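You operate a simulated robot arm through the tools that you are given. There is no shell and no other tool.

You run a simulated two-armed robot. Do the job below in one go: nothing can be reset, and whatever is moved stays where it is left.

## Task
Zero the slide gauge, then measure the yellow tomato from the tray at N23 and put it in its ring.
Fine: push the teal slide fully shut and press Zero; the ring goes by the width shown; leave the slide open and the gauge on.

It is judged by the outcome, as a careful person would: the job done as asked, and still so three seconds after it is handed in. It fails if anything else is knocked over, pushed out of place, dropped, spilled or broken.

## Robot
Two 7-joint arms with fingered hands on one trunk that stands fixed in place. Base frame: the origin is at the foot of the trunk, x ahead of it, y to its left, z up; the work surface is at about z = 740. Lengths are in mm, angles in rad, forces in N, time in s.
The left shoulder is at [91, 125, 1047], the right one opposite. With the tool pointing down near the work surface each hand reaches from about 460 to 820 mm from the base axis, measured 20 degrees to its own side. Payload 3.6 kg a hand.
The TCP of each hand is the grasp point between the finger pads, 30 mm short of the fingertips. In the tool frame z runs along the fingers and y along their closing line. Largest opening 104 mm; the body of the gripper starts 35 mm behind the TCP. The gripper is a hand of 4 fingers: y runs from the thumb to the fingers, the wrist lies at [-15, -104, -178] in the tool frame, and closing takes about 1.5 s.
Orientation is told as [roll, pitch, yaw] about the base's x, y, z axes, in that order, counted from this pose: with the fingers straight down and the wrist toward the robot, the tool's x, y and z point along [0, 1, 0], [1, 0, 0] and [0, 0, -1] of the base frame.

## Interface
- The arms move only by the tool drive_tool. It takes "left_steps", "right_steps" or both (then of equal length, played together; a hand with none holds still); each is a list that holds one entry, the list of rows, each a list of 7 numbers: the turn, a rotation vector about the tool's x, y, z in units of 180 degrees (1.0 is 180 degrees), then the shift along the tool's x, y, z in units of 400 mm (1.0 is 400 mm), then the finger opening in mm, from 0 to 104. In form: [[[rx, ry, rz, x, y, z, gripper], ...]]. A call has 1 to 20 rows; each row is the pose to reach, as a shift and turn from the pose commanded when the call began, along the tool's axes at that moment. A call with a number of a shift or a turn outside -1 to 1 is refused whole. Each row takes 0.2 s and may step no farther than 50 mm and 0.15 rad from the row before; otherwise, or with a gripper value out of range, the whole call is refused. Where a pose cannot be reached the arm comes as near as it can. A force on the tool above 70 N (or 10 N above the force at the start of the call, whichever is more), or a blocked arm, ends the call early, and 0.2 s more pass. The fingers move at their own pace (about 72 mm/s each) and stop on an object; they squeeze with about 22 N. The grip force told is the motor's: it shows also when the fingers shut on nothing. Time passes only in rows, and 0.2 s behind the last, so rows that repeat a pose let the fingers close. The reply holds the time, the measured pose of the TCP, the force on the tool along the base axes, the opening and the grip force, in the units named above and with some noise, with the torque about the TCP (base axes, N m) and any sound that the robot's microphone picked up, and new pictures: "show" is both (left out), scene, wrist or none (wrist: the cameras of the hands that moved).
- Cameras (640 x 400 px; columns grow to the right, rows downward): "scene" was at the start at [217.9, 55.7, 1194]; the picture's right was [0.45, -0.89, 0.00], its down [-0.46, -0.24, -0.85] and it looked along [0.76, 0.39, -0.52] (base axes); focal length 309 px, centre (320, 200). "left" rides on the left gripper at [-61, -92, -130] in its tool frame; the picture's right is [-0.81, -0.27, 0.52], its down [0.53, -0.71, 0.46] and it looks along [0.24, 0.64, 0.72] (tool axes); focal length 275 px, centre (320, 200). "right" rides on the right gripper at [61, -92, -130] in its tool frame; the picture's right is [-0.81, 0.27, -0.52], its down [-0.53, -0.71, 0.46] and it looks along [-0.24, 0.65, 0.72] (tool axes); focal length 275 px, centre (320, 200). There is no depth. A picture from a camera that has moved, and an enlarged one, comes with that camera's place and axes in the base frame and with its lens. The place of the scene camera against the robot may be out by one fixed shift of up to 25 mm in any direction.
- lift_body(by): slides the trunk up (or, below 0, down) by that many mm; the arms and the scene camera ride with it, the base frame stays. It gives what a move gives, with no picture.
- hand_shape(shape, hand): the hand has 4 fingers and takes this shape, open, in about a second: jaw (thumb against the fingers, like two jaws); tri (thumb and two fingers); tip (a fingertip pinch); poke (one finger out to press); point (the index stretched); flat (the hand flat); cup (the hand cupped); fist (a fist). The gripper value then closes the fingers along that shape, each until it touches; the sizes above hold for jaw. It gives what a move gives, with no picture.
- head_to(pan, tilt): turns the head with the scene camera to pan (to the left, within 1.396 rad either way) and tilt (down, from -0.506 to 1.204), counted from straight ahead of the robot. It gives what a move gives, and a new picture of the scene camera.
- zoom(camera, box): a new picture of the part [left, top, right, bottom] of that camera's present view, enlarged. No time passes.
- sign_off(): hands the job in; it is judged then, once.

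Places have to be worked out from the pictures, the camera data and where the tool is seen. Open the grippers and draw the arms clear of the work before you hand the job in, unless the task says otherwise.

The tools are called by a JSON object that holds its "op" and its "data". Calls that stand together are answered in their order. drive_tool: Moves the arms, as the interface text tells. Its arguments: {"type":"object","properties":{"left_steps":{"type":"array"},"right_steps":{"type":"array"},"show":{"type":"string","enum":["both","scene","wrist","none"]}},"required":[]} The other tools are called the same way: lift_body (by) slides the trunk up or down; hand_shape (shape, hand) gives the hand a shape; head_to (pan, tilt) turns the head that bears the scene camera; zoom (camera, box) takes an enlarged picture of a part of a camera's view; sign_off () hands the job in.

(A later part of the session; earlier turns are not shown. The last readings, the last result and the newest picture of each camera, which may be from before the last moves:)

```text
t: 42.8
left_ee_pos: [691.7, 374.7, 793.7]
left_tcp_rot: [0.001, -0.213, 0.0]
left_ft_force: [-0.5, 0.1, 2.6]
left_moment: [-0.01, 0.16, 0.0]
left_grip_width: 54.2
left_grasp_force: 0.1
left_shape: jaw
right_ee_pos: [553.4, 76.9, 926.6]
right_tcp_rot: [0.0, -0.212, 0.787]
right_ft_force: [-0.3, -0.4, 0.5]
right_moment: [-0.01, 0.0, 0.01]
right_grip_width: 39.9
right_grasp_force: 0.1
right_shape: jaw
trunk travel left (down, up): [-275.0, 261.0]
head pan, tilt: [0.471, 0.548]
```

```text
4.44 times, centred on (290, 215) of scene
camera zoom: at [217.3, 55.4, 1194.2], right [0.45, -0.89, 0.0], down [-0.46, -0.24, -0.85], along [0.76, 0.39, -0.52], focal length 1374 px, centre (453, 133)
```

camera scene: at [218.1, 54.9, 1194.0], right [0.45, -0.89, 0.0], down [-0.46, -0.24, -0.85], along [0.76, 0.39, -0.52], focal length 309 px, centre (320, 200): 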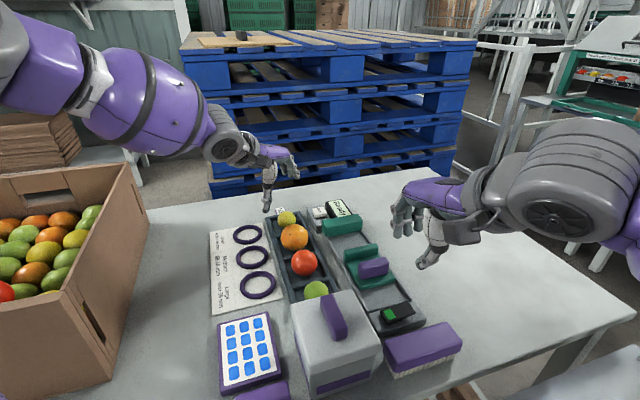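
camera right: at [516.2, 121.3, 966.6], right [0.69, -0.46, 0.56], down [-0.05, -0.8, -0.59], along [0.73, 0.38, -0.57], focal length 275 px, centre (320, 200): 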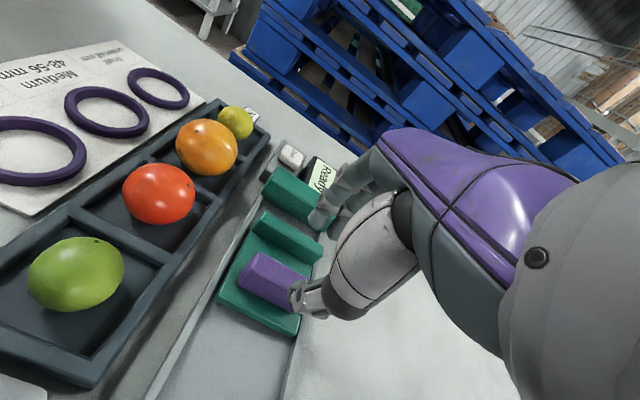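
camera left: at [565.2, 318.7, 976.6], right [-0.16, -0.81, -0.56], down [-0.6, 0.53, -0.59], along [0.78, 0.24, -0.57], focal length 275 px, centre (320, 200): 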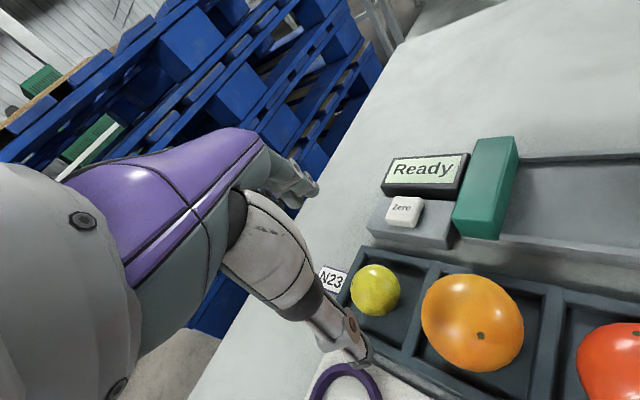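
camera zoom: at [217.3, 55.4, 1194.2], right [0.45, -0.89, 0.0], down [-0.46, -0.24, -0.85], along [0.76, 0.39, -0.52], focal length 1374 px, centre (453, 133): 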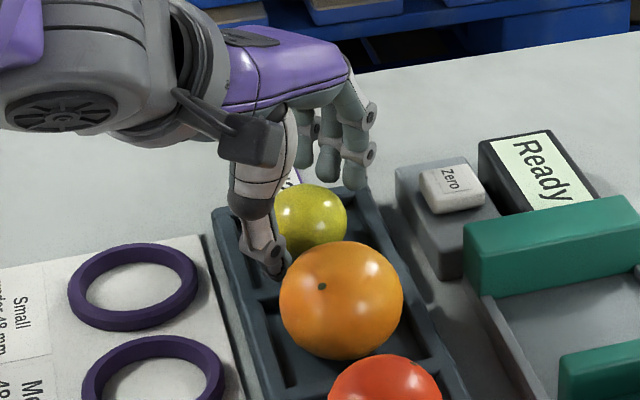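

There's a light contact (about 2.6 N) where the thumb tip is near the partition. I'll lift slightly, narrow to 47 mm so the thumb moves inward, then go down about 4 mm past the previous depth.

{"op": "drive_tool", "data": {"left_steps": [[[0, 0, 0, 0.004, 0, -0.01, 54], [0, 0, 0, 0.004, 0, -0.01, 47], [0, 0, 0, 0.004, 0, 0.0, 47], [0, 0, 0, 0.004, 0, 0.005, 47], [0, 0, 0, 0.004, 0, 0.01, 47]]], "show": "none"}}

{"op": "zoom", "data": {"camera": "left", "box": [240, 160, 480, 360]}}

{"op": "zoom", "data": {"camera": "scene", "box": [230, 170, 350, 260]}}

```text
t: 44.0
left_ee_pos: [694.6, 379.4, 787.7]
left_tcp_rot: [0.001, -0.21, -0.001]
left_ft_force: [0.4, -0.4, 0.4]
left_moment: [-0.02, 0.03, 0.02]
left_grip_width: 47.1
left_grasp_force: 0.1
left_shape: jaw
right_ee_pos: [554.9, 76.8, 925.6]
right_tcp_rot: [-0.002, -0.211, 0.784]
right_ft_force: [0.5, 0.0, 0.1]
right_moment: [-0.02, 0.01, -0.01]
right_grip_width: 39.7
right_grasp_force: 0.1
right_shape: jaw
trunk travel left (down, up): [-275.0, 261.0]
head pan, tilt: [0.471, 0.548]
```

```text
2.00 times, centred on (360, 260) of left
camera zoom: at [576.3, 316.9, 894.9], right [-0.16, -0.81, -0.56], down [-0.6, 0.53, -0.59], along [0.78, 0.24, -0.57], focal length 551 px, centre (240, 80)
```

zoom: 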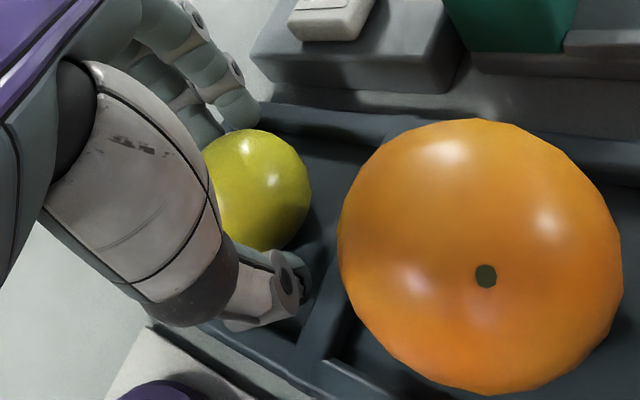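

```text
4.44 times, centred on (290, 215) of scene
camera zoom: at [217.9, 55.7, 1194.0], right [0.45, -0.89, 0.0], down [-0.46, -0.24, -0.85], along [0.76, 0.39, -0.52], focal length 1374 px, centre (453, 133)
```

zoom: 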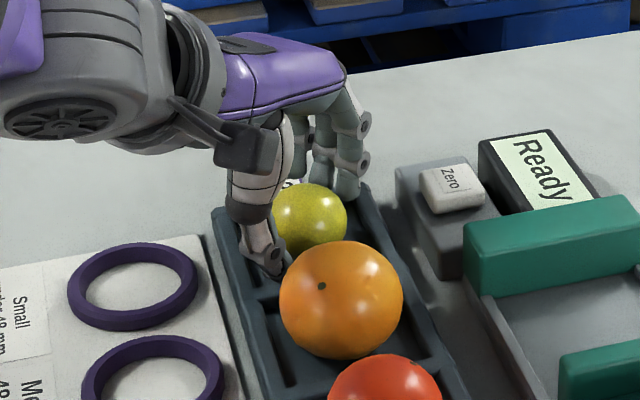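

The contact is gone and the tomato is straddled. I'll close the left fingers on it.

{"op": "drive_tool", "data": {"left_steps": [[[0, 0, 0, 0, 0, 0, 42], [0, 0, 0, 0, 0, 0, 38], [0, 0, 0, 0, 0, 0, 34], [0, 0, 0, 0, 0, 0, 34], [0, 0, 0, 0, 0, 0, 34]]], "show": "none"}}

{"op": "zoom", "data": {"camera": "left", "box": [240, 160, 480, 360]}}

{"op": "zoom", "data": {"camera": "scene", "box": [230, 170, 350, 260]}}

```text
t: 45.2
left_ee_pos: [693.3, 380.6, 788.4]
left_tcp_rot: [-0.001, -0.21, 0.001]
left_ft_force: [-0.2, -0.2, 0.2]
left_moment: [0.03, 0.0, -0.04]
left_grip_width: 36.5
left_grasp_force: 16.0
left_shape: jaw
right_ee_pos: [555.0, 76.4, 926.3]
right_tcp_rot: [0.001, -0.212, 0.784]
right_ft_force: [0.4, -0.1, 0.1]
right_moment: [0.0, 0.01, -0.03]
right_grip_width: 39.7
right_grasp_force: 0.1
right_shape: jaw
trunk travel left (down, up): [-275.0, 261.0]
head pan, tilt: [0.471, 0.548]
```

```text
2.00 times, centred on (360, 260) of left
camera zoom: at [576.3, 317.0, 894.8], right [-0.16, -0.81, -0.56], down [-0.6, 0.53, -0.59], along [0.78, 0.24, -0.57], focal length 551 px, centre (240, 80)
```

zoom: 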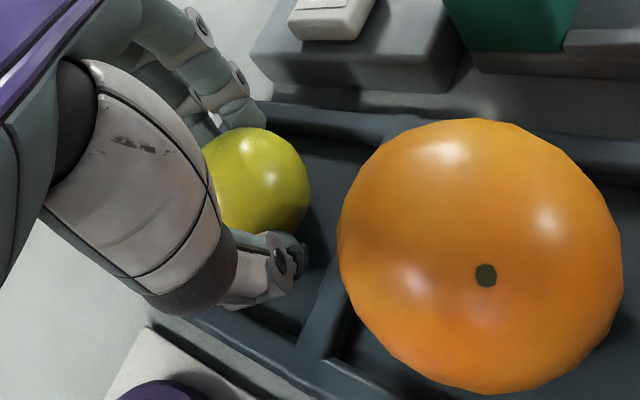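

```text
4.44 times, centred on (290, 215) of scene
camera zoom: at [218.0, 55.7, 1194.0], right [0.45, -0.89, 0.0], down [-0.46, -0.24, -0.85], along [0.76, 0.39, -0.52], focal length 1374 px, centre (453, 133)
```

zoom: 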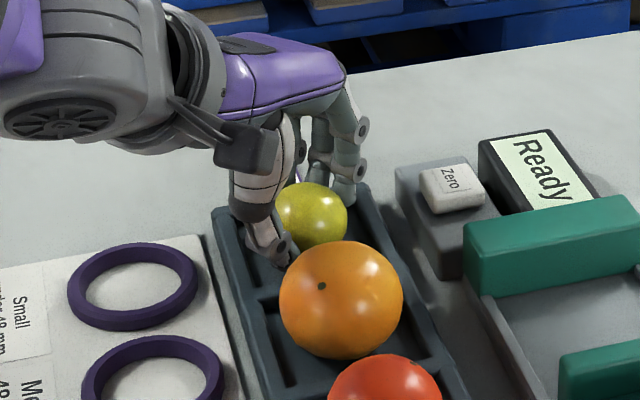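

The grip holds at 36.5 mm with 16 N. I'll lift slowly, straight up by 60 mm.

{"op": "drive_tool", "data": {"left_steps": [[[0, 0, 0, 0, 0.0026, -0.0122, 32], [0, 0, 0, 0, 0.0052, -0.0245, 32], [0, 0, 0, 0, 0.0104, -0.049, 32], [0, 0, 0, 0, 0.0156, -0.0734, 32], [0, 0, 0, 0, 0.0234, -0.11, 32], [0, 0, 0, 0, 0.0312, -0.147, 32]]], "show": "none"}}

{"op": "zoom", "data": {"camera": "left", "box": [240, 160, 480, 360]}}

{"op": "zoom", "data": {"camera": "scene", "box": [230, 150, 390, 270]}}

```text
t: 46.6
left_ee_pos: [693.2, 379.3, 848.4]
left_tcp_rot: [0.0, -0.209, 0.0]
left_ft_force: [-0.3, -0.3, 0.0]
left_moment: [0.04, 0.02, -0.02]
left_grip_width: 36.7
left_grasp_force: 16.1
left_shape: jaw
right_ee_pos: [554.4, 76.5, 925.4]
right_tcp_rot: [0.0, -0.211, 0.784]
right_ft_force: [1.1, 0.5, 0.3]
right_moment: [0.01, -0.01, 0.0]
right_grip_width: 40.1
right_grasp_force: 0.0
right_shape: jaw
trunk travel left (down, up): [-275.0, 261.0]
head pan, tilt: [0.471, 0.548]
```

```text
2.00 times, centred on (360, 260) of left
camera zoom: at [576.2, 317.4, 955.4], right [-0.16, -0.81, -0.56], down [-0.6, 0.53, -0.59], along [0.78, 0.24, -0.57], focal length 551 px, centre (240, 80)
```

zoom: 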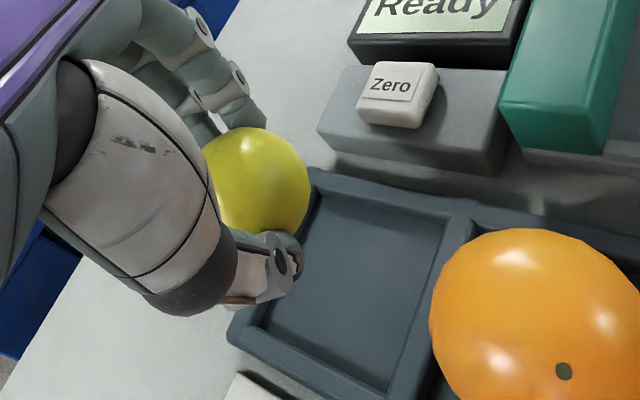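

```text
3.33 times, centred on (310, 210) of scene
camera zoom: at [217.9, 55.7, 1194.0], right [0.45, -0.89, 0.0], down [-0.46, -0.24, -0.85], along [0.76, 0.39, -0.52], focal length 1031 px, centre (353, 167)
```

zoom: 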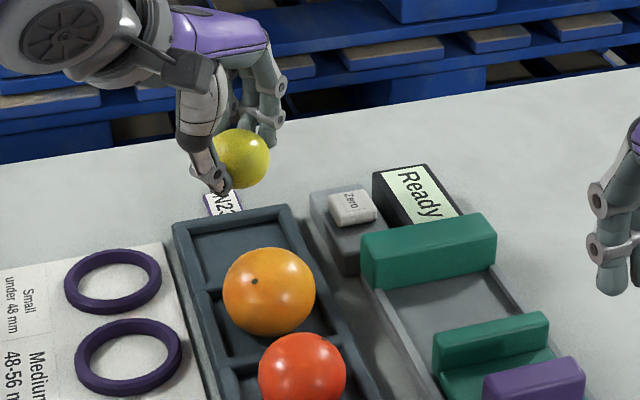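

The tomato is securely held and the tray compartment is empty. I'll raise it, swing it over the gauge bed at about (693, 215), and turn the hand to yaw −45° so the fingers close across the gauge and clear both jaws.

{"op": "drive_tool", "data": {"left_steps": [[[0, 0, 0, 0, 0.011, -0.05, 32], [0, 0, 0, 0, 0.0218, -0.1027, 32], [0, -0.006, 0.029, -0.05, 0.0218, -0.1027, 32], [0, -0.0125, 0.059, -0.1, 0.0218, -0.1027, 32], [0, -0.019, 0.09, -0.15, 0.0218, -0.1027, 32], [0, -0.0255, 0.12, -0.21, 0.0218, -0.1027, 32], [0, -0.032, 0.151, -0.27, 0.0218, -0.1027, 32], [0, -0.0385, 0.182, -0.32, 0.0218, -0.1027, 32], [0, -0.045, 0.213, -0.37, 0.0218, -0.1027, 32], [0, -0.052, 0.2445, -0.41, 0.0218, -0.1027, 32]]]}}

{"op": "zoom", "data": {"camera": "left", "box": [200, 100, 520, 400]}}

{"op": "zoom", "data": {"camera": "right", "box": [160, 60, 400, 240]}}

```text
t: 48.8
left_ee_pos: [693.1, 214.6, 888.9]
left_tcp_rot: [-0.001, -0.21, -0.787]
left_ft_force: [0.9, 0.0, 0.4]
left_moment: [0.01, 0.01, 0.01]
left_grip_width: 36.7
left_grasp_force: 16.1
left_shape: jaw
right_ee_pos: [555.0, 76.6, 924.7]
right_tcp_rot: [0.0, -0.211, 0.784]
right_ft_force: [-0.1, 0.1, -0.5]
right_moment: [-0.02, 0.01, -0.01]
right_grip_width: 39.9
right_grasp_force: 0.0
right_shape: jaw
trunk travel left (down, up): [-275.0, 261.0]
head pan, tilt: [0.471, 0.548]
camera scene: at [218.1, 55.7, 1194.0], right [0.45, -0.89, 0.0], down [-0.46, -0.24, -0.85], along [0.76, 0.39, -0.52], focal length 309 px, centre (320, 200)
camera left: at [566.7, 252.7, 996.5], right [-0.69, -0.46, -0.56], down [-0.05, 0.8, -0.59], along [0.72, -0.38, -0.57], focal length 275 px, centre (320, 200)
```

scene: 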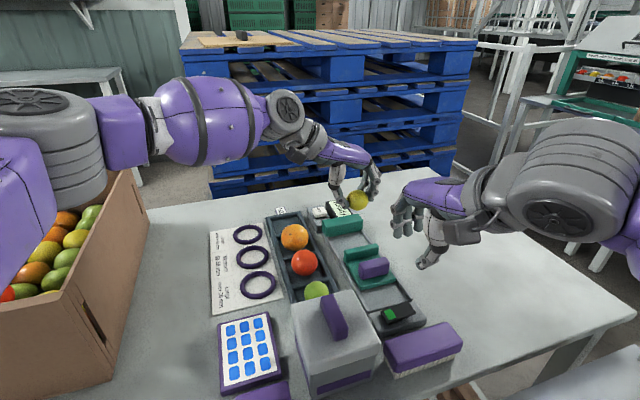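
left: 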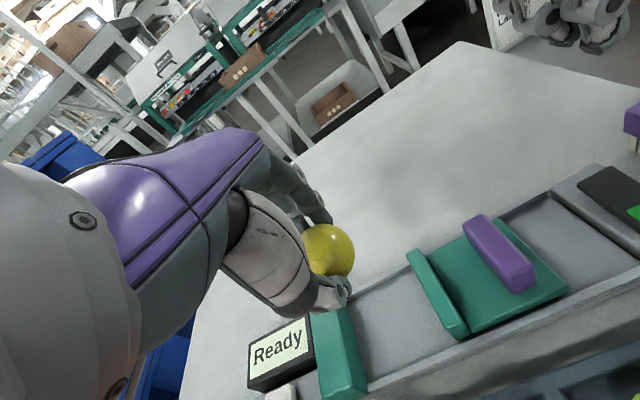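

```text
1.33 times, centred on (360, 250) of left
camera zoom: at [566.7, 252.7, 996.5], right [-0.69, -0.46, -0.56], down [-0.05, 0.8, -0.59], along [0.72, -0.38, -0.57], focal length 367 px, centre (267, 133)
```

zoom: 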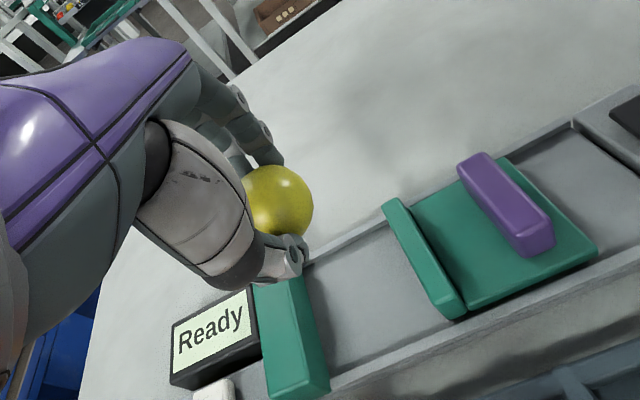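

```text
2.22 times, centred on (280, 150) of right
camera zoom: at [429.1, 35.9, 1033.3], right [0.69, -0.46, 0.56], down [-0.05, -0.8, -0.59], along [0.73, 0.38, -0.57], focal length 612 px, centre (409, 311)
```

zoom: 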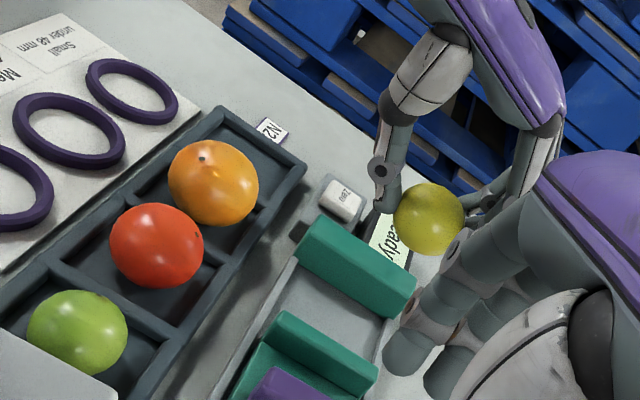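

The tomato hangs over the bed midway between the jaws (u≈641; jaw faces near 600 and 680). I'll lower it 80 mm to just above the bed.

{"op": "drive_tool", "data": {"left_steps": [[[0, 0, 0, 0, -0.01, 0.049, 32], [0, 0, 0, 0, -0.02, 0.098, 32], [0, 0, 0, 0, -0.03, 0.147, 32], [0, 0, 0, 0, -0.0365, 0.172, 32], [0, 0, 0, 0, -0.0416, 0.1956, 32]]], "show": "none"}}

{"op": "zoom", "data": {"camera": "left", "box": [240, 160, 480, 360]}}

{"op": "zoom", "data": {"camera": "right", "box": [200, 80, 400, 240]}}

{"op": "zoom", "data": {"camera": "scene", "box": [300, 170, 420, 290]}}

```text
t: 50.0
left_ee_pos: [692.7, 214.3, 810.7]
left_tcp_rot: [0.0, -0.209, -0.785]
left_ft_force: [-0.4, 0.0, -1.0]
left_moment: [0.02, -0.03, 0.03]
left_grip_width: 36.7
left_grasp_force: 15.8
left_shape: jaw
right_ee_pos: [554.0, 75.3, 925.2]
right_tcp_rot: [-0.001, -0.211, 0.786]
right_ft_force: [0.6, 0.7, 0.3]
right_moment: [0.0, -0.01, -0.02]
right_grip_width: 40.0
right_grasp_force: 0.0
right_shape: jaw
trunk travel left (down, up): [-275.0, 261.0]
head pan, tilt: [0.471, 0.548]
```

```text
2.00 times, centred on (360, 260) of left
camera zoom: at [566.9, 253.0, 918.4], right [-0.69, -0.46, -0.56], down [-0.05, 0.8, -0.59], along [0.72, -0.38, -0.57], focal length 551 px, centre (240, 80)
```

zoom: 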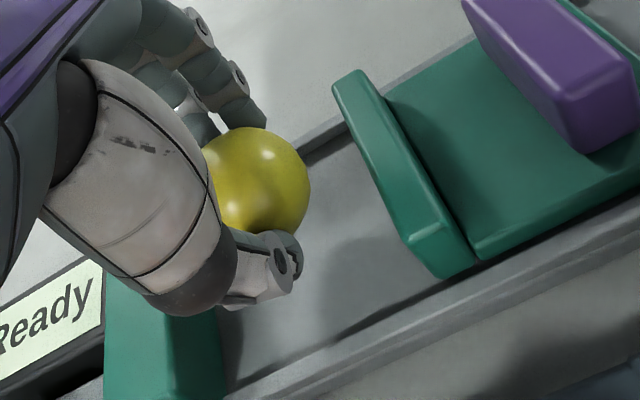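

```text
2.50 times, centred on (300, 160) of right
camera zoom: at [429.1, 36.0, 1033.4], right [0.69, -0.46, 0.56], down [-0.05, -0.8, -0.59], along [0.73, 0.38, -0.57], focal length 688 px, centre (370, 300)
```

zoom: 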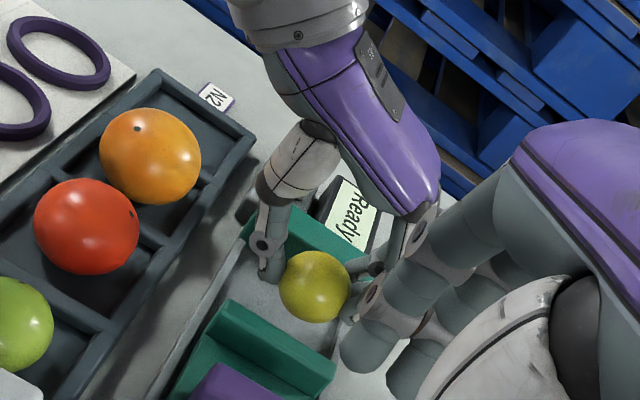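

```text
3.33 times, centred on (360, 230) of scene
camera zoom: at [218.1, 55.7, 1194.0], right [0.45, -0.89, 0.0], down [-0.46, -0.24, -0.85], along [0.76, 0.39, -0.52], focal length 1031 px, centre (187, 100)
```

zoom: 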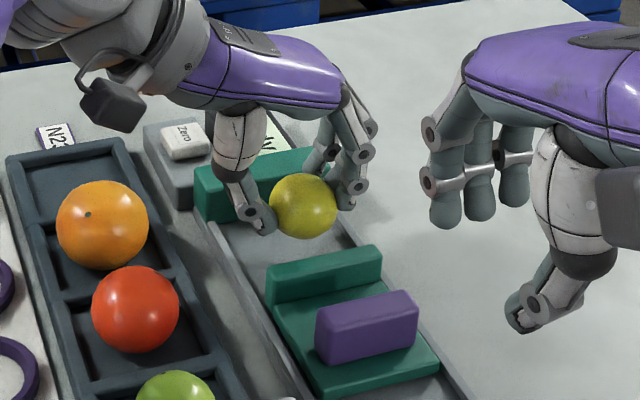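

No contact yet, with the tomato bottom near z≈769. I'll lower 10 mm in 2 mm steps and check the force.

{"op": "drive_tool", "data": {"left_steps": [[[0, 0, 0, 0, -0.001, 0.005, 32], [0, 0, 0, 0, -0.002, 0.01, 32], [0, 0, 0, 0, -0.003, 0.0147, 32], [0, 0, 0, 0, -0.0042, 0.0196, 32], [0, 0, 0, 0, -0.0052, 0.0245, 32]]], "show": "none"}}

{"op": "zoom", "data": {"camera": "scene", "box": [310, 200, 390, 260]}}

```text
t: 51.2
left_ee_pos: [692.7, 214.0, 799.6]
left_tcp_rot: [0.0, -0.208, -0.785]
left_ft_force: [-0.2, 0.1, -0.7]
left_moment: [0.0, 0.01, 0.01]
left_grip_width: 36.9
left_grasp_force: 16.1
left_shape: jaw
right_ee_pos: [555.6, 76.2, 925.6]
right_tcp_rot: [0.001, -0.212, 0.785]
right_ft_force: [-0.1, 0.9, -0.8]
right_moment: [-0.01, 0.0, 0.03]
right_grip_width: 40.0
right_grasp_force: 0.0
right_shape: jaw
trunk travel left (down, up): [-275.0, 261.0]
head pan, tilt: [0.471, 0.548]
```

```text
6.67 times, centred on (350, 230) of scene
camera zoom: at [218.0, 55.7, 1194.0], right [0.45, -0.89, 0.0], down [-0.46, -0.24, -0.85], along [0.76, 0.39, -0.52], focal length 2062 px, centre (120, 0)
```

zoom: 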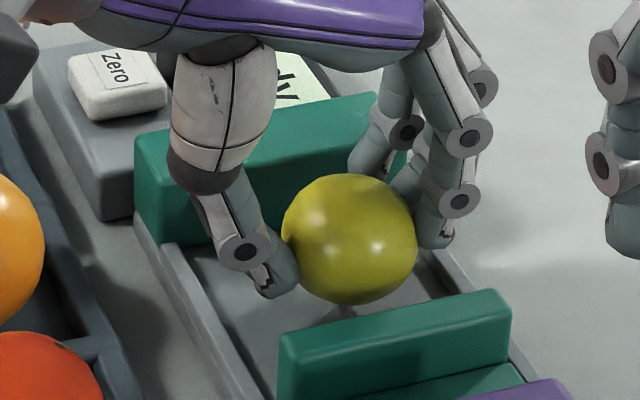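

Still free, and the shadow under the tomato shows only a small gap. I'll lower up to 6 mm more.

{"op": "drive_tool", "data": {"left_steps": [[[0, 0, 0, 0, -0.0008, 0.0037, 32], [0, 0, 0, 0, -0.0016, 0.0073, 32], [0, 0, 0, 0, -0.0024, 0.011, 32], [0, 0, 0, 0, -0.0031, 0.0147, 32]]], "show": "none"}}

{"op": "zoom", "data": {"camera": "scene", "box": [310, 200, 390, 260]}}

```text
t: 52.2
left_ee_pos: [693.2, 213.6, 794.7]
left_tcp_rot: [-0.001, -0.211, -0.785]
left_ft_force: [0.0, 0.0, -0.1]
left_moment: [-0.01, 0.01, 0.05]
left_grip_width: 36.6
left_grasp_force: 16.1
left_shape: jaw
right_ee_pos: [554.3, 76.1, 926.2]
right_tcp_rot: [-0.001, -0.212, 0.785]
right_ft_force: [0.8, -0.4, -0.8]
right_moment: [-0.02, 0.01, 0.01]
right_grip_width: 39.9
right_grasp_force: 0.0
right_shape: jaw
trunk travel left (down, up): [-275.0, 261.0]
head pan, tilt: [0.471, 0.548]
```

```text
6.67 times, centred on (350, 230) of scene
camera zoom: at [217.9, 55.7, 1194.0], right [0.45, -0.89, 0.0], down [-0.46, -0.24, -0.85], along [0.76, 0.39, -0.52], focal length 2062 px, centre (120, 0)
```

zoom: 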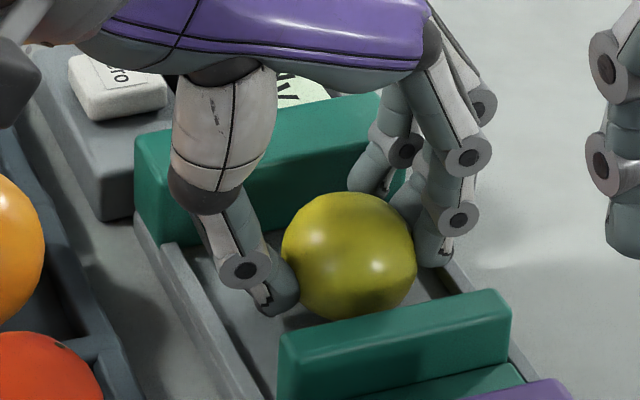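

Nearly down and still no force. Another 5 mm in small steps.

{"op": "drive_tool", "data": {"left_steps": [[[0, 0, 0, 0, -0.0008, 0.0037, 32], [0, 0, 0, 0, -0.0016, 0.0073, 32], [0, 0, 0, 0, -0.0021, 0.0098, 32], [0, 0, 0, 0, -0.0026, 0.0122, 32]]], "show": "none"}}

{"op": "zoom", "data": {"camera": "scene", "box": [310, 200, 390, 260]}}

{"op": "zoom", "data": {"camera": "left", "box": [280, 200, 440, 320]}}

```text
t: 53.2
left_ee_pos: [694.1, 214.7, 792.6]
left_tcp_rot: [0.002, -0.214, -0.785]
left_ft_force: [-1.1, -0.2, 13.8]
left_moment: [-0.15, -0.15, -0.01]
left_grip_width: 37.2
left_grasp_force: 15.9
left_shape: jaw
right_ee_pos: [552.5, 75.8, 926.7]
right_tcp_rot: [-0.001, -0.214, 0.784]
right_ft_force: [-0.1, 0.3, -0.6]
right_moment: [-0.02, -0.01, -0.01]
right_grip_width: 39.8
right_grasp_force: 0.1
right_shape: jaw
trunk travel left (down, up): [-275.0, 261.0]
head pan, tilt: [0.471, 0.548]
```

```text
6.67 times, centred on (350, 230) of scene
camera zoom: at [216.5, 55.3, 1194.4], right [0.45, -0.89, 0.0], down [-0.46, -0.24, -0.85], along [0.76, 0.39, -0.52], focal length 2062 px, centre (120, 0)
```

zoom: 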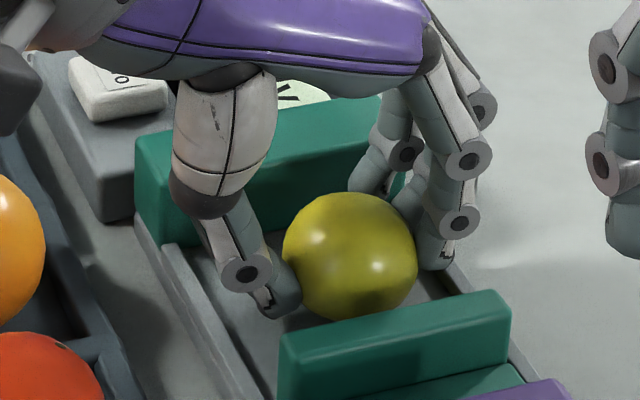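

```text
3.33 times, centred on (360, 260) of left
camera zoom: at [566.5, 253.0, 898.7], right [-0.68, -0.46, -0.57], down [-0.05, 0.8, -0.6], along [0.73, -0.38, -0.57], focal length 918 px, centre (187, 0)
```

zoom: 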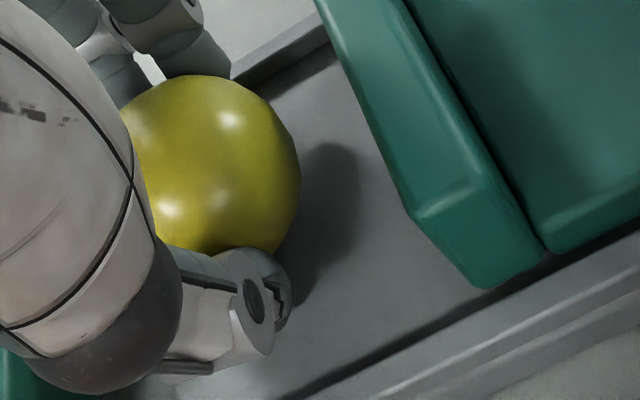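

Contact at about 14 N, so the tomato is on the bed. I'll ease up 2.5 mm, open gently to 52 mm, and see whether it stays still.

{"op": "drive_tool", "data": {"left_steps": [[[0, 0, 0, 0, 0.0013, -0.006, 34], [0, 0, 0, 0, 0.0013, -0.006, 38], [0, 0, 0, 0, 0.0013, -0.006, 40], [0, 0, 0, 0, 0.0013, -0.006, 43], [0, 0, 0, 0, 0.0013, -0.006, 46], [0, 0, 0, 0, 0.0013, -0.006, 52], [0, 0, 0, 0, 0.0013, -0.006, 52]]], "show": "none"}}

{"op": "zoom", "data": {"camera": "scene", "box": [310, 200, 390, 260]}}

{"op": "zoom", "data": {"camera": "left", "box": [280, 200, 440, 320]}}

```text
t: 54.8
left_ee_pos: [694.9, 215.2, 791.1]
left_tcp_rot: [0.001, -0.209, -0.784]
left_ft_force: [0.8, 0.0, 0.5]
left_moment: [0.02, 0.0, 0.0]
left_grip_width: 51.5
left_grasp_force: 0.1
left_shape: jaw
right_ee_pos: [554.5, 75.8, 926.4]
right_tcp_rot: [0.0, -0.211, 0.784]
right_ft_force: [-0.1, 0.2, -0.4]
right_moment: [0.0, 0.02, -0.02]
right_grip_width: 40.1
right_grasp_force: 0.0
right_shape: jaw
trunk travel left (down, up): [-275.0, 261.0]
head pan, tilt: [0.471, 0.548]
```

```text
6.67 times, centred on (350, 230) of scene
camera zoom: at [217.9, 55.7, 1194.0], right [0.45, -0.89, 0.0], down [-0.46, -0.24, -0.85], along [0.76, 0.39, -0.52], focal length 2062 px, centre (120, 0)
```

zoom: 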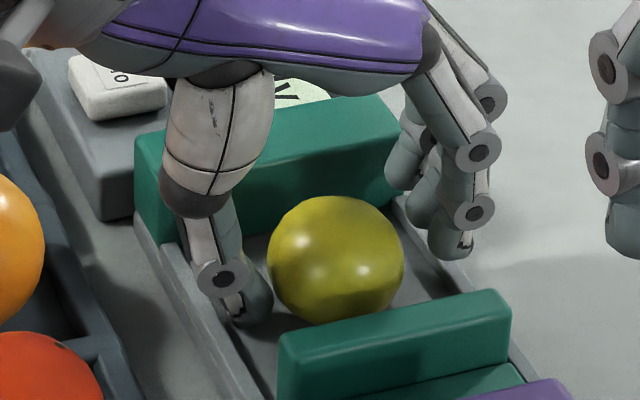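

```text
3.33 times, centred on (360, 260) of left
camera zoom: at [567.5, 253.4, 899.0], right [-0.69, -0.46, -0.56], down [-0.05, 0.8, -0.59], along [0.72, -0.38, -0.57], focal length 918 px, centre (187, 0)
```

zoom: 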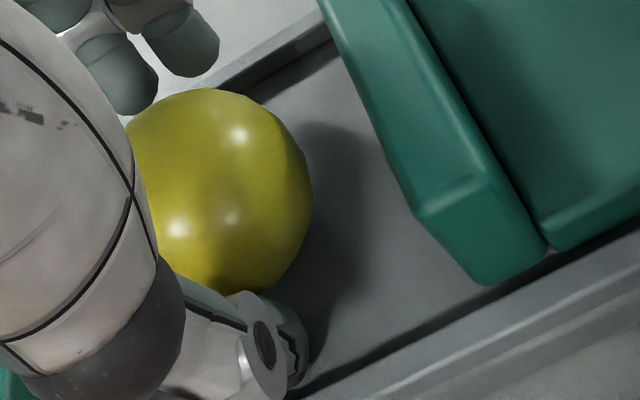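

The tomato rests on the bed, rolled a few mm toward the thumb. I'll open slightly more and back out along the finger axis so as not to nudge it.

{"op": "drive_tool", "data": {"left_steps": [[[0, 0, 0, 0, 0, 0, 57], [0, 0, 0, 0, 0, 0, 57], [0, 0, 0, 0, 0, -0.02, 57], [0, 0, 0, 0, 0, -0.05, 57], [0, 0, 0, 0, 0, -0.1, 57], [0, 0, 0, 0, 0, -0.17, 57], [0, 0, 0, 0, 0, -0.25, 57]]], "show": "none"}}

{"op": "zoom", "data": {"camera": "scene", "box": [300, 180, 420, 290]}}

{"op": "zoom", "data": {"camera": "left", "box": [240, 160, 480, 360]}}

```text
t: 56.4
left_ee_pos: [677.0, 229.0, 890.5]
left_tcp_rot: [0.001, -0.209, -0.786]
left_ft_force: [0.3, -0.1, -0.9]
left_moment: [0.0, 0.01, -0.01]
left_grip_width: 56.5
left_grasp_force: 0.0
left_shape: jaw
right_ee_pos: [554.2, 76.0, 926.1]
right_tcp_rot: [0.002, -0.21, 0.786]
right_ft_force: [0.4, 1.3, 0.6]
right_moment: [0.05, -0.03, 0.01]
right_grip_width: 39.9
right_grasp_force: 0.0
right_shape: jaw
trunk travel left (down, up): [-275.0, 261.0]
head pan, tilt: [0.471, 0.548]
```

```text
3.64 times, centred on (360, 235) of scene
camera zoom: at [217.6, 55.6, 1194.1], right [0.45, -0.89, 0.0], down [-0.46, -0.24, -0.85], along [0.76, 0.39, -0.52], focal length 1125 px, centre (174, 73)
```

zoom: 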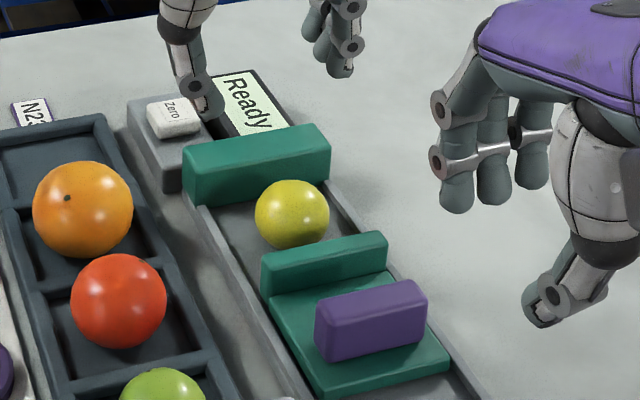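

```text
2.00 times, centred on (360, 260) of left
camera zoom: at [551.2, 267.1, 997.0], right [-0.69, -0.46, -0.56], down [-0.05, 0.8, -0.59], along [0.72, -0.38, -0.57], focal length 551 px, centre (240, 80)
```

zoom: 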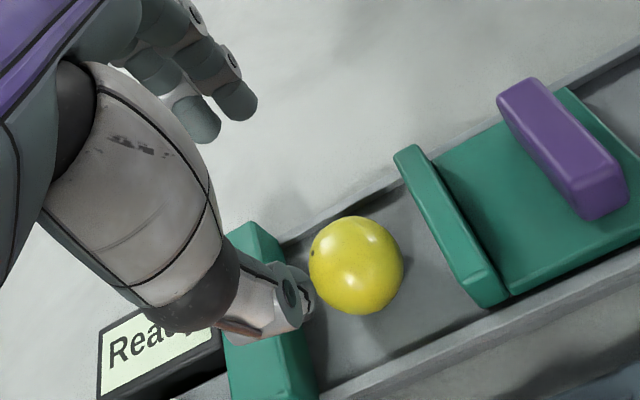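

The tomato sits at u≈641, v≈339, between the jaws. I'll draw the left hand up and left to about (557, 359, 990) so the right hand has room.

{"op": "drive_tool", "data": {"left_steps": [[[0, 0.0065, -0.031, 0.002, -0.0475, -0.06, 57], [0, 0.013, -0.061, 0.004, -0.095, -0.11, 57], [0, 0.0195, -0.092, 0.007, -0.1425, -0.155, 57], [0, 0.026, -0.122, 0.009, -0.19, -0.2, 57], [0, 0.0325, -0.153, 0.011, -0.2375, -0.24, 57], [0, 0.039, -0.183, 0.013, -0.285, -0.275, 57], [0, 0.0455, -0.214, 0.0155, -0.3325, -0.305, 57], [0, 0.052, -0.2445, 0.0177, -0.38, -0.3365, 57]]], "show": "both"}}

```text
t: 58.2
left_ee_pos: [559.3, 359.0, 987.9]
left_tcp_rot: [-0.001, -0.211, 0.002]
left_ft_force: [-0.3, -0.4, 0.5]
left_moment: [-0.04, -0.03, 0.0]
left_grip_width: 56.6
left_grasp_force: 0.1
left_shape: jaw
right_ee_pos: [553.7, 77.1, 925.4]
right_tcp_rot: [0.002, -0.21, 0.786]
right_ft_force: [0.1, -0.4, 0.3]
right_moment: [-0.01, -0.02, 0.01]
right_grip_width: 39.8
right_grasp_force: 0.1
right_shape: jaw
trunk travel left (down, up): [-275.0, 261.0]
head pan, tilt: [0.471, 0.548]
camera scene: at [217.7, 55.7, 1194.0], right [0.45, -0.89, 0.0], down [-0.46, -0.24, -0.85], along [0.76, 0.39, -0.52], focal length 309 px, centre (320, 200)
camera left: at [441.2, 296.2, 1096.0], right [-0.16, -0.81, -0.56], down [-0.6, 0.53, -0.59], along [0.78, 0.24, -0.57], focal length 275 px, centre (320, 200)
```

scene: 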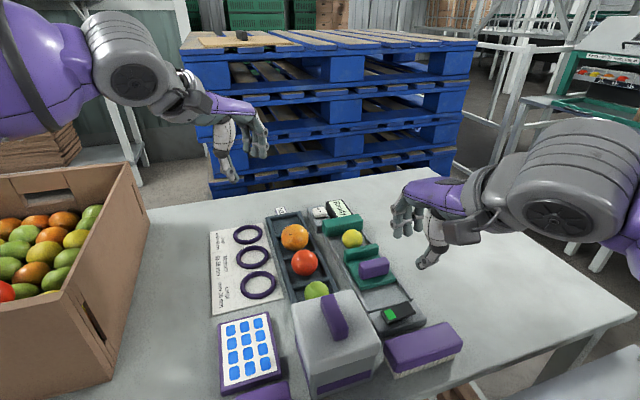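
left: 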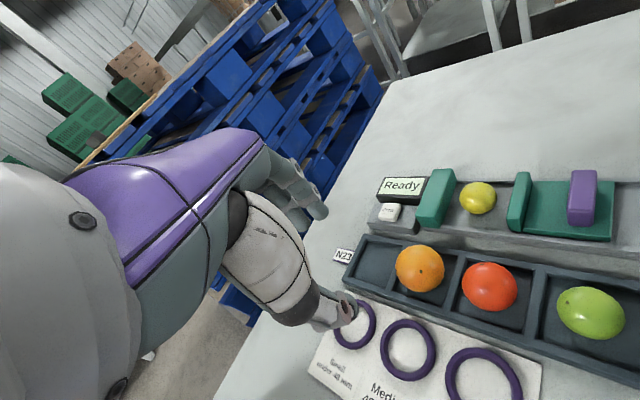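

The left camera now has a clear view of the gauge. I'll send the right hand back down around the handle by reversing its retreat, at 40 mm opening.

{"op": "drive_tool", "data": {"right_steps": [[[0, 0, 0, 0, 0.08, 0.02, 40], [0, 0, 0, 0, 0.16, 0.04, 40], [0, 0, 0, 0, 0.212, 0.0955, 40], [0, 0, 0, 0, 0.194, 0.18, 40], [0, 0, 0, 0, 0.182, 0.24, 40], [0, 0, 0, 0, 0.171, 0.29, 40], [0, 0, 0, 0, 0.16, 0.34, 40]]], "show": "none"}}

{"op": "zoom", "data": {"camera": "left", "box": [360, 130, 640, 280]}}

{"op": "zoom", "data": {"camera": "right", "box": [180, 140, 400, 360]}}

```text
t: 59.8
left_ee_pos: [558.7, 358.1, 987.8]
left_tcp_rot: [0.0, -0.21, -0.001]
left_ft_force: [0.7, -0.6, 0.0]
left_moment: [-0.05, 0.01, 0.0]
left_grip_width: 56.6
left_grasp_force: 0.0
left_shape: jaw
right_ee_pos: [620.6, 142.0, 811.6]
right_tcp_rot: [0.001, -0.211, 0.784]
right_ft_force: [-0.4, -0.6, -0.8]
right_moment: [0.02, -0.01, 0.04]
right_grip_width: 39.8
right_grasp_force: 0.1
right_shape: jaw
trunk travel left (down, up): [-275.0, 261.0]
head pan, tilt: [0.471, 0.548]
```

```text
2.29 times, centred on (500, 205) of left
camera zoom: at [441.6, 296.2, 1095.8], right [-0.16, -0.81, -0.56], down [-0.6, 0.53, -0.59], along [0.78, 0.24, -0.57], focal length 629 px, centre (-91, 189)
```

zoom: 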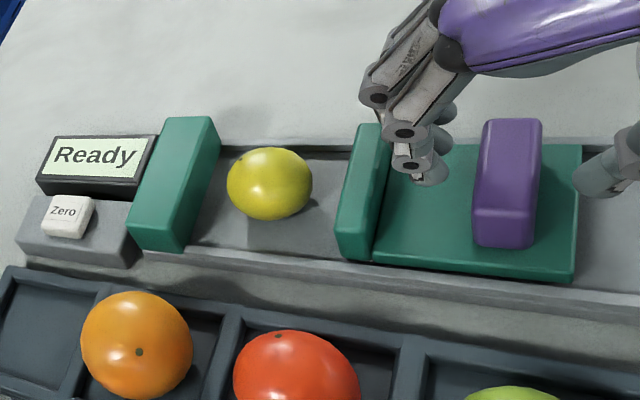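

```text
1.82 times, centred on (290, 250) of right
camera zoom: at [494.8, 100.2, 919.6], right [0.69, -0.46, 0.56], down [-0.05, -0.8, -0.59], along [0.73, 0.38, -0.57], focal length 500 px, centre (374, 109)
```

zoom: 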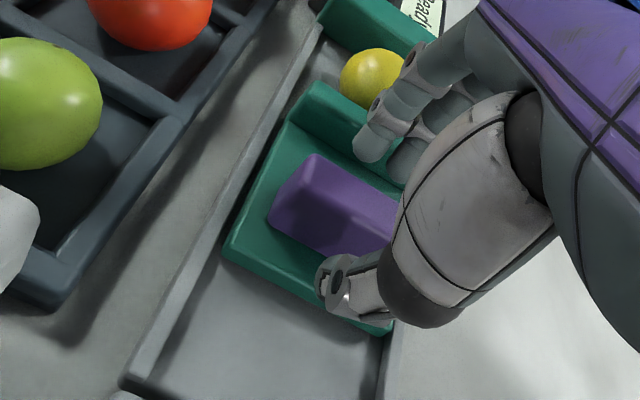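

The handle is straddled. I'll grip it and advance the slide 30 mm, slowly, toward the tomato.

{"op": "drive_tool", "data": {"right_steps": [[[0, 0, 0, 0, 0, 0, 20], [0, 0, 0, 0, 0, 0, 8], [0, 0, 0, 0, 0, 0, 5], [0, 0, 0, 0, 0.01, 0.0021, 5], [0, 0, 0, 0, 0.02, 0.0042, 5], [0, 0, 0, 0, 0.03, 0.0064, 5], [0, 0, 0, 0, 0.04, 0.0085, 5], [0, 0, 0, 0, 0.0489, 0.0104, 5], [0, 0, 0, 0, 0.0562, 0.0119, 5], [0, 0, 0, 0, 0.0635, 0.0135, 5], [0, 0, 0, 0, 0.0685, 0.0146, 5], [0, 0, 0, 0, 0.0733, 0.0156, 5]]], "show": "none"}}

{"op": "zoom", "data": {"camera": "left", "box": [360, 130, 640, 280]}}

```text
t: 62.4
left_ee_pos: [557.6, 357.5, 988.1]
left_tcp_rot: [-0.001, -0.209, -0.001]
left_ft_force: [-0.2, 0.2, 0.6]
left_moment: [0.01, 0.01, -0.03]
left_grip_width: 56.7
left_grasp_force: 0.0
left_shape: jaw
right_ee_pos: [641.3, 163.0, 811.0]
right_tcp_rot: [-0.002, -0.211, 0.786]
right_ft_force: [4.0, -6.8, 10.5]
right_moment: [-0.17, -0.1, -0.03]
right_grip_width: 14.7
right_grasp_force: 21.9
right_shape: jaw
trunk travel left (down, up): [-275.0, 261.0]
head pan, tilt: [0.471, 0.548]
```

```text
2.29 times, centred on (500, 205) of left
camera zoom: at [441.0, 295.5, 1096.2], right [-0.16, -0.81, -0.56], down [-0.6, 0.53, -0.59], along [0.78, 0.24, -0.57], focal length 629 px, centre (-91, 189)
```

zoom: 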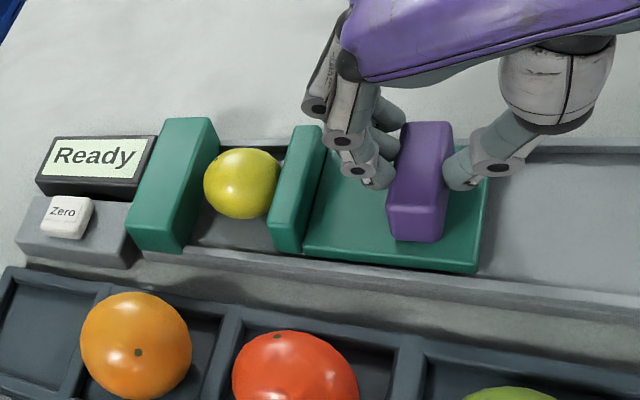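

The slide is about to clamp the tomato, and the display still shows Ready. I'll continue in 1 mm steps, raising about 1 mm to ease the vertical load.

{"op": "drive_tool", "data": {"right_steps": [[[0, 0, 0, 0, 0.0029, -0.0019, 5], [0, 0, 0, 0, 0.0054, -0.0014, 5], [0, 0, 0, 0, 0.0078, -0.0008, 5], [0, 0, 0, 0, 0.0103, -0.0003, 5], [0, 0, 0, 0, 0.0127, 0.0002, 5], [0, 0, 0, 0, 0.0152, 0.0007, 5]]], "show": "none"}}

{"op": "zoom", "data": {"camera": "left", "box": [360, 130, 560, 250]}}

```text
t: 63.8
left_ee_pos: [558.7, 358.0, 988.5]
left_tcp_rot: [0.0, -0.207, 0.0]
left_ft_force: [0.0, -1.2, 0.6]
left_moment: [-0.01, 0.04, 0.03]
left_grip_width: 56.5
left_grasp_force: 0.1
left_shape: jaw
right_ee_pos: [645.5, 167.3, 812.7]
right_tcp_rot: [0.0, -0.213, 0.784]
right_ft_force: [-0.4, -6.6, 2.6]
right_moment: [-0.17, 0.02, -0.02]
right_grip_width: 14.6
right_grasp_force: 22.0
right_shape: jaw
trunk travel left (down, up): [-275.0, 261.0]
head pan, tilt: [0.471, 0.548]
```

```text
3.20 times, centred on (460, 190) of left
camera zoom: at [441.2, 295.7, 1096.1], right [-0.16, -0.81, -0.56], down [-0.6, 0.53, -0.59], along [0.78, 0.24, -0.57], focal length 881 px, centre (-128, 232)
```

zoom: 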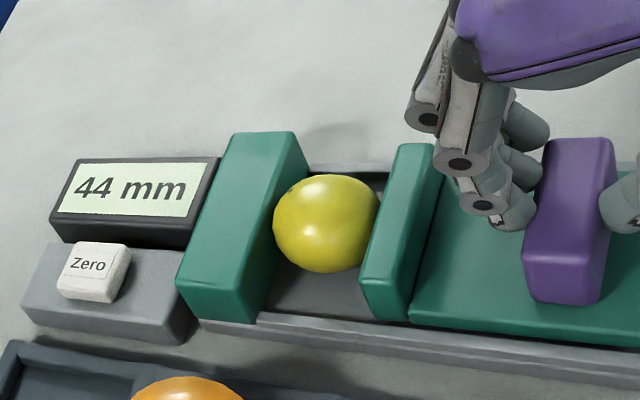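

The display reads "44 mm". I'll press 1 mm more to confirm the reading is stable.

{"op": "drive_tool", "data": {"right_steps": [[[0, 0, 0, 0, 0.0024, 0.0005, 5], [0, 0, 0, 0, 0.0024, 0.0005, 5], [0, 0, 0, 0, 0.0024, 0.0005, 5]]], "show": "none"}}

{"op": "zoom", "data": {"camera": "left", "box": [360, 130, 560, 250]}}

```text
t: 64.6
left_ee_pos: [559.6, 356.9, 988.7]
left_tcp_rot: [0.0, -0.208, 0.001]
left_ft_force: [0.3, 0.4, -0.8]
left_moment: [-0.01, -0.02, 0.01]
left_grip_width: 56.5
left_grasp_force: 0.0
left_shape: jaw
right_ee_pos: [646.1, 166.9, 812.1]
right_tcp_rot: [0.0, -0.211, 0.786]
right_ft_force: [-3.4, -8.7, 3.0]
right_moment: [-0.22, 0.14, 0.01]
right_grip_width: 14.5
right_grasp_force: 21.9
right_shape: jaw
trunk travel left (down, up): [-275.0, 261.0]
head pan, tilt: [0.471, 0.548]
```

```text
3.20 times, centred on (460, 190) of left
camera zoom: at [440.9, 295.5, 1096.2], right [-0.16, -0.81, -0.56], down [-0.6, 0.53, -0.59], along [0.78, 0.24, -0.57], focal length 881 px, centre (-128, 232)
```

zoom: 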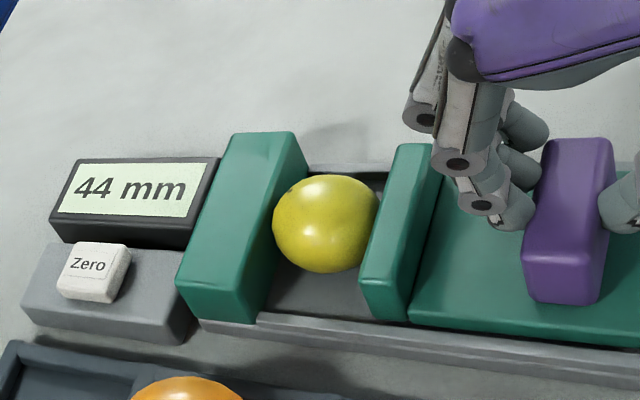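

The reading is stable at 44 mm, so the tomato belongs in the Small ring (under 48 mm). I'll pull the slide back open by 46 mm and see where the tomato stays.

{"op": "drive_tool", "data": {"right_steps": [[[0, 0, 0, 0, -0.006, -0.0013, 5], [0, 0, 0, 0, -0.0122, -0.0026, 5], [0, 0, 0, 0, -0.0245, -0.0052, 5], [0, 0, 0, 0, -0.044, -0.0094, 5], [0, 0, 0, 0, -0.0685, -0.0146, 5], [0, 0, 0, 0, -0.093, -0.0198, 5], [0, 0, 0, 0, -0.1125, -0.0239, 5], [0, 0, 0, 0, -0.1125, -0.0239, 5]]], "show": "none"}}

{"op": "zoom", "data": {"camera": "left", "box": [360, 130, 600, 270]}}

```text
t: 66.4
left_ee_pos: [559.6, 358.4, 988.4]
left_tcp_rot: [0.001, -0.209, 0.0]
left_ft_force: [0.3, 0.3, -0.8]
left_moment: [0.0, -0.04, 0.0]
left_grip_width: 56.8
left_grasp_force: 0.0
left_shape: jaw
right_ee_pos: [613.0, 134.6, 812.5]
right_tcp_rot: [0.0, -0.211, 0.785]
right_ft_force: [6.3, -4.4, 3.5]
right_moment: [-0.17, -0.14, -0.03]
right_grip_width: 15.1
right_grasp_force: 22.1
right_shape: jaw
trunk travel left (down, up): [-275.0, 261.0]
head pan, tilt: [0.471, 0.548]
```

```text
2.67 times, centred on (480, 200) of left
camera zoom: at [441.6, 295.8, 1095.9], right [-0.16, -0.81, -0.56], down [-0.6, 0.53, -0.59], along [0.78, 0.24, -0.57], focal length 734 px, centre (-107, 200)
```

zoom: 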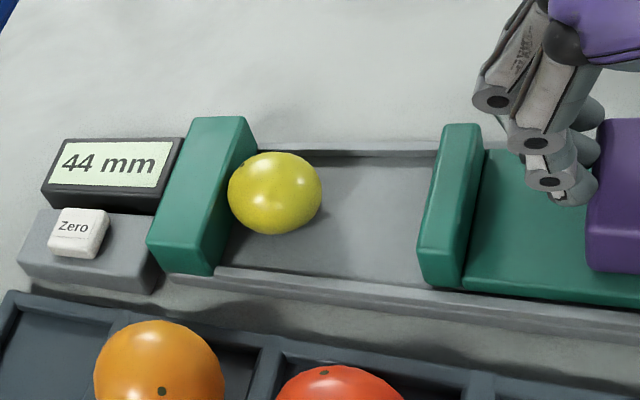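

The display holds 44 mm and the tomato stayed by the fixed jaw at about (706, 225). I'll release the handle and retreat the right hand well clear.

{"op": "drive_tool", "data": {"right_steps": [[[0, 0, 0, 0, 0, 0, 40], [0, 0, 0, 0, 0, 0, 40], [0, 0, 0, 0, 0.016, -0.073, 40], [0, 0, 0, 0, 0.034, -0.16, 40], [0, 0, 0, 0, 0.052, -0.2445, 40], [0, 0, 0, 0, 0.0, -0.3, 40], [0, 0, 0, 0, -0.08, -0.32, 40], [0, 0, 0, 0, -0.16, -0.34, 40], [0, 0, 0, 0, -0.24, -0.36, 40]]], "show": "scene"}}

{"op": "zoom", "data": {"camera": "left", "box": [360, 130, 640, 280]}}

```text
t: 68.4
left_ee_pos: [559.2, 357.3, 988.7]
left_tcp_rot: [0.0, -0.21, 0.0]
left_ft_force: [0.2, -0.9, 0.7]
left_moment: [0.01, 0.01, 0.0]
left_grip_width: 56.6
left_grasp_force: 0.0
left_shape: jaw
right_ee_pos: [524.5, 46.5, 933.2]
right_tcp_rot: [-0.001, -0.211, 0.785]
right_ft_force: [-0.1, 0.5, 0.3]
right_moment: [0.0, -0.05, 0.0]
right_grip_width: 39.7
right_grasp_force: 0.1
right_shape: jaw
trunk travel left (down, up): [-275.0, 261.0]
head pan, tilt: [0.471, 0.548]
camera scene: at [217.7, 55.4, 1194.1], right [0.45, -0.89, 0.0], down [-0.46, -0.24, -0.85], along [0.76, 0.39, -0.52], focal length 309 px, centre (320, 200)
```

scene: 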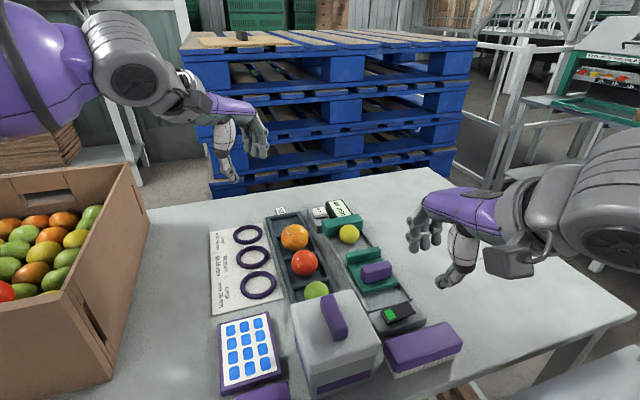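

```text
2.29 times, centred on (500, 205) of left
camera zoom: at [441.3, 296.0, 1096.0], right [-0.16, -0.81, -0.56], down [-0.6, 0.53, -0.59], along [0.78, 0.24, -0.57], focal length 629 px, centre (-91, 189)
```

zoom: 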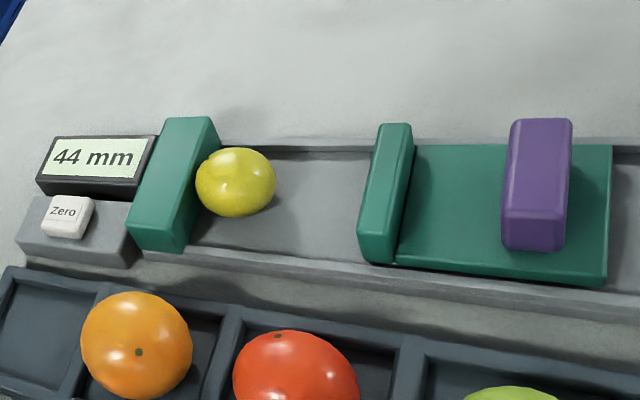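

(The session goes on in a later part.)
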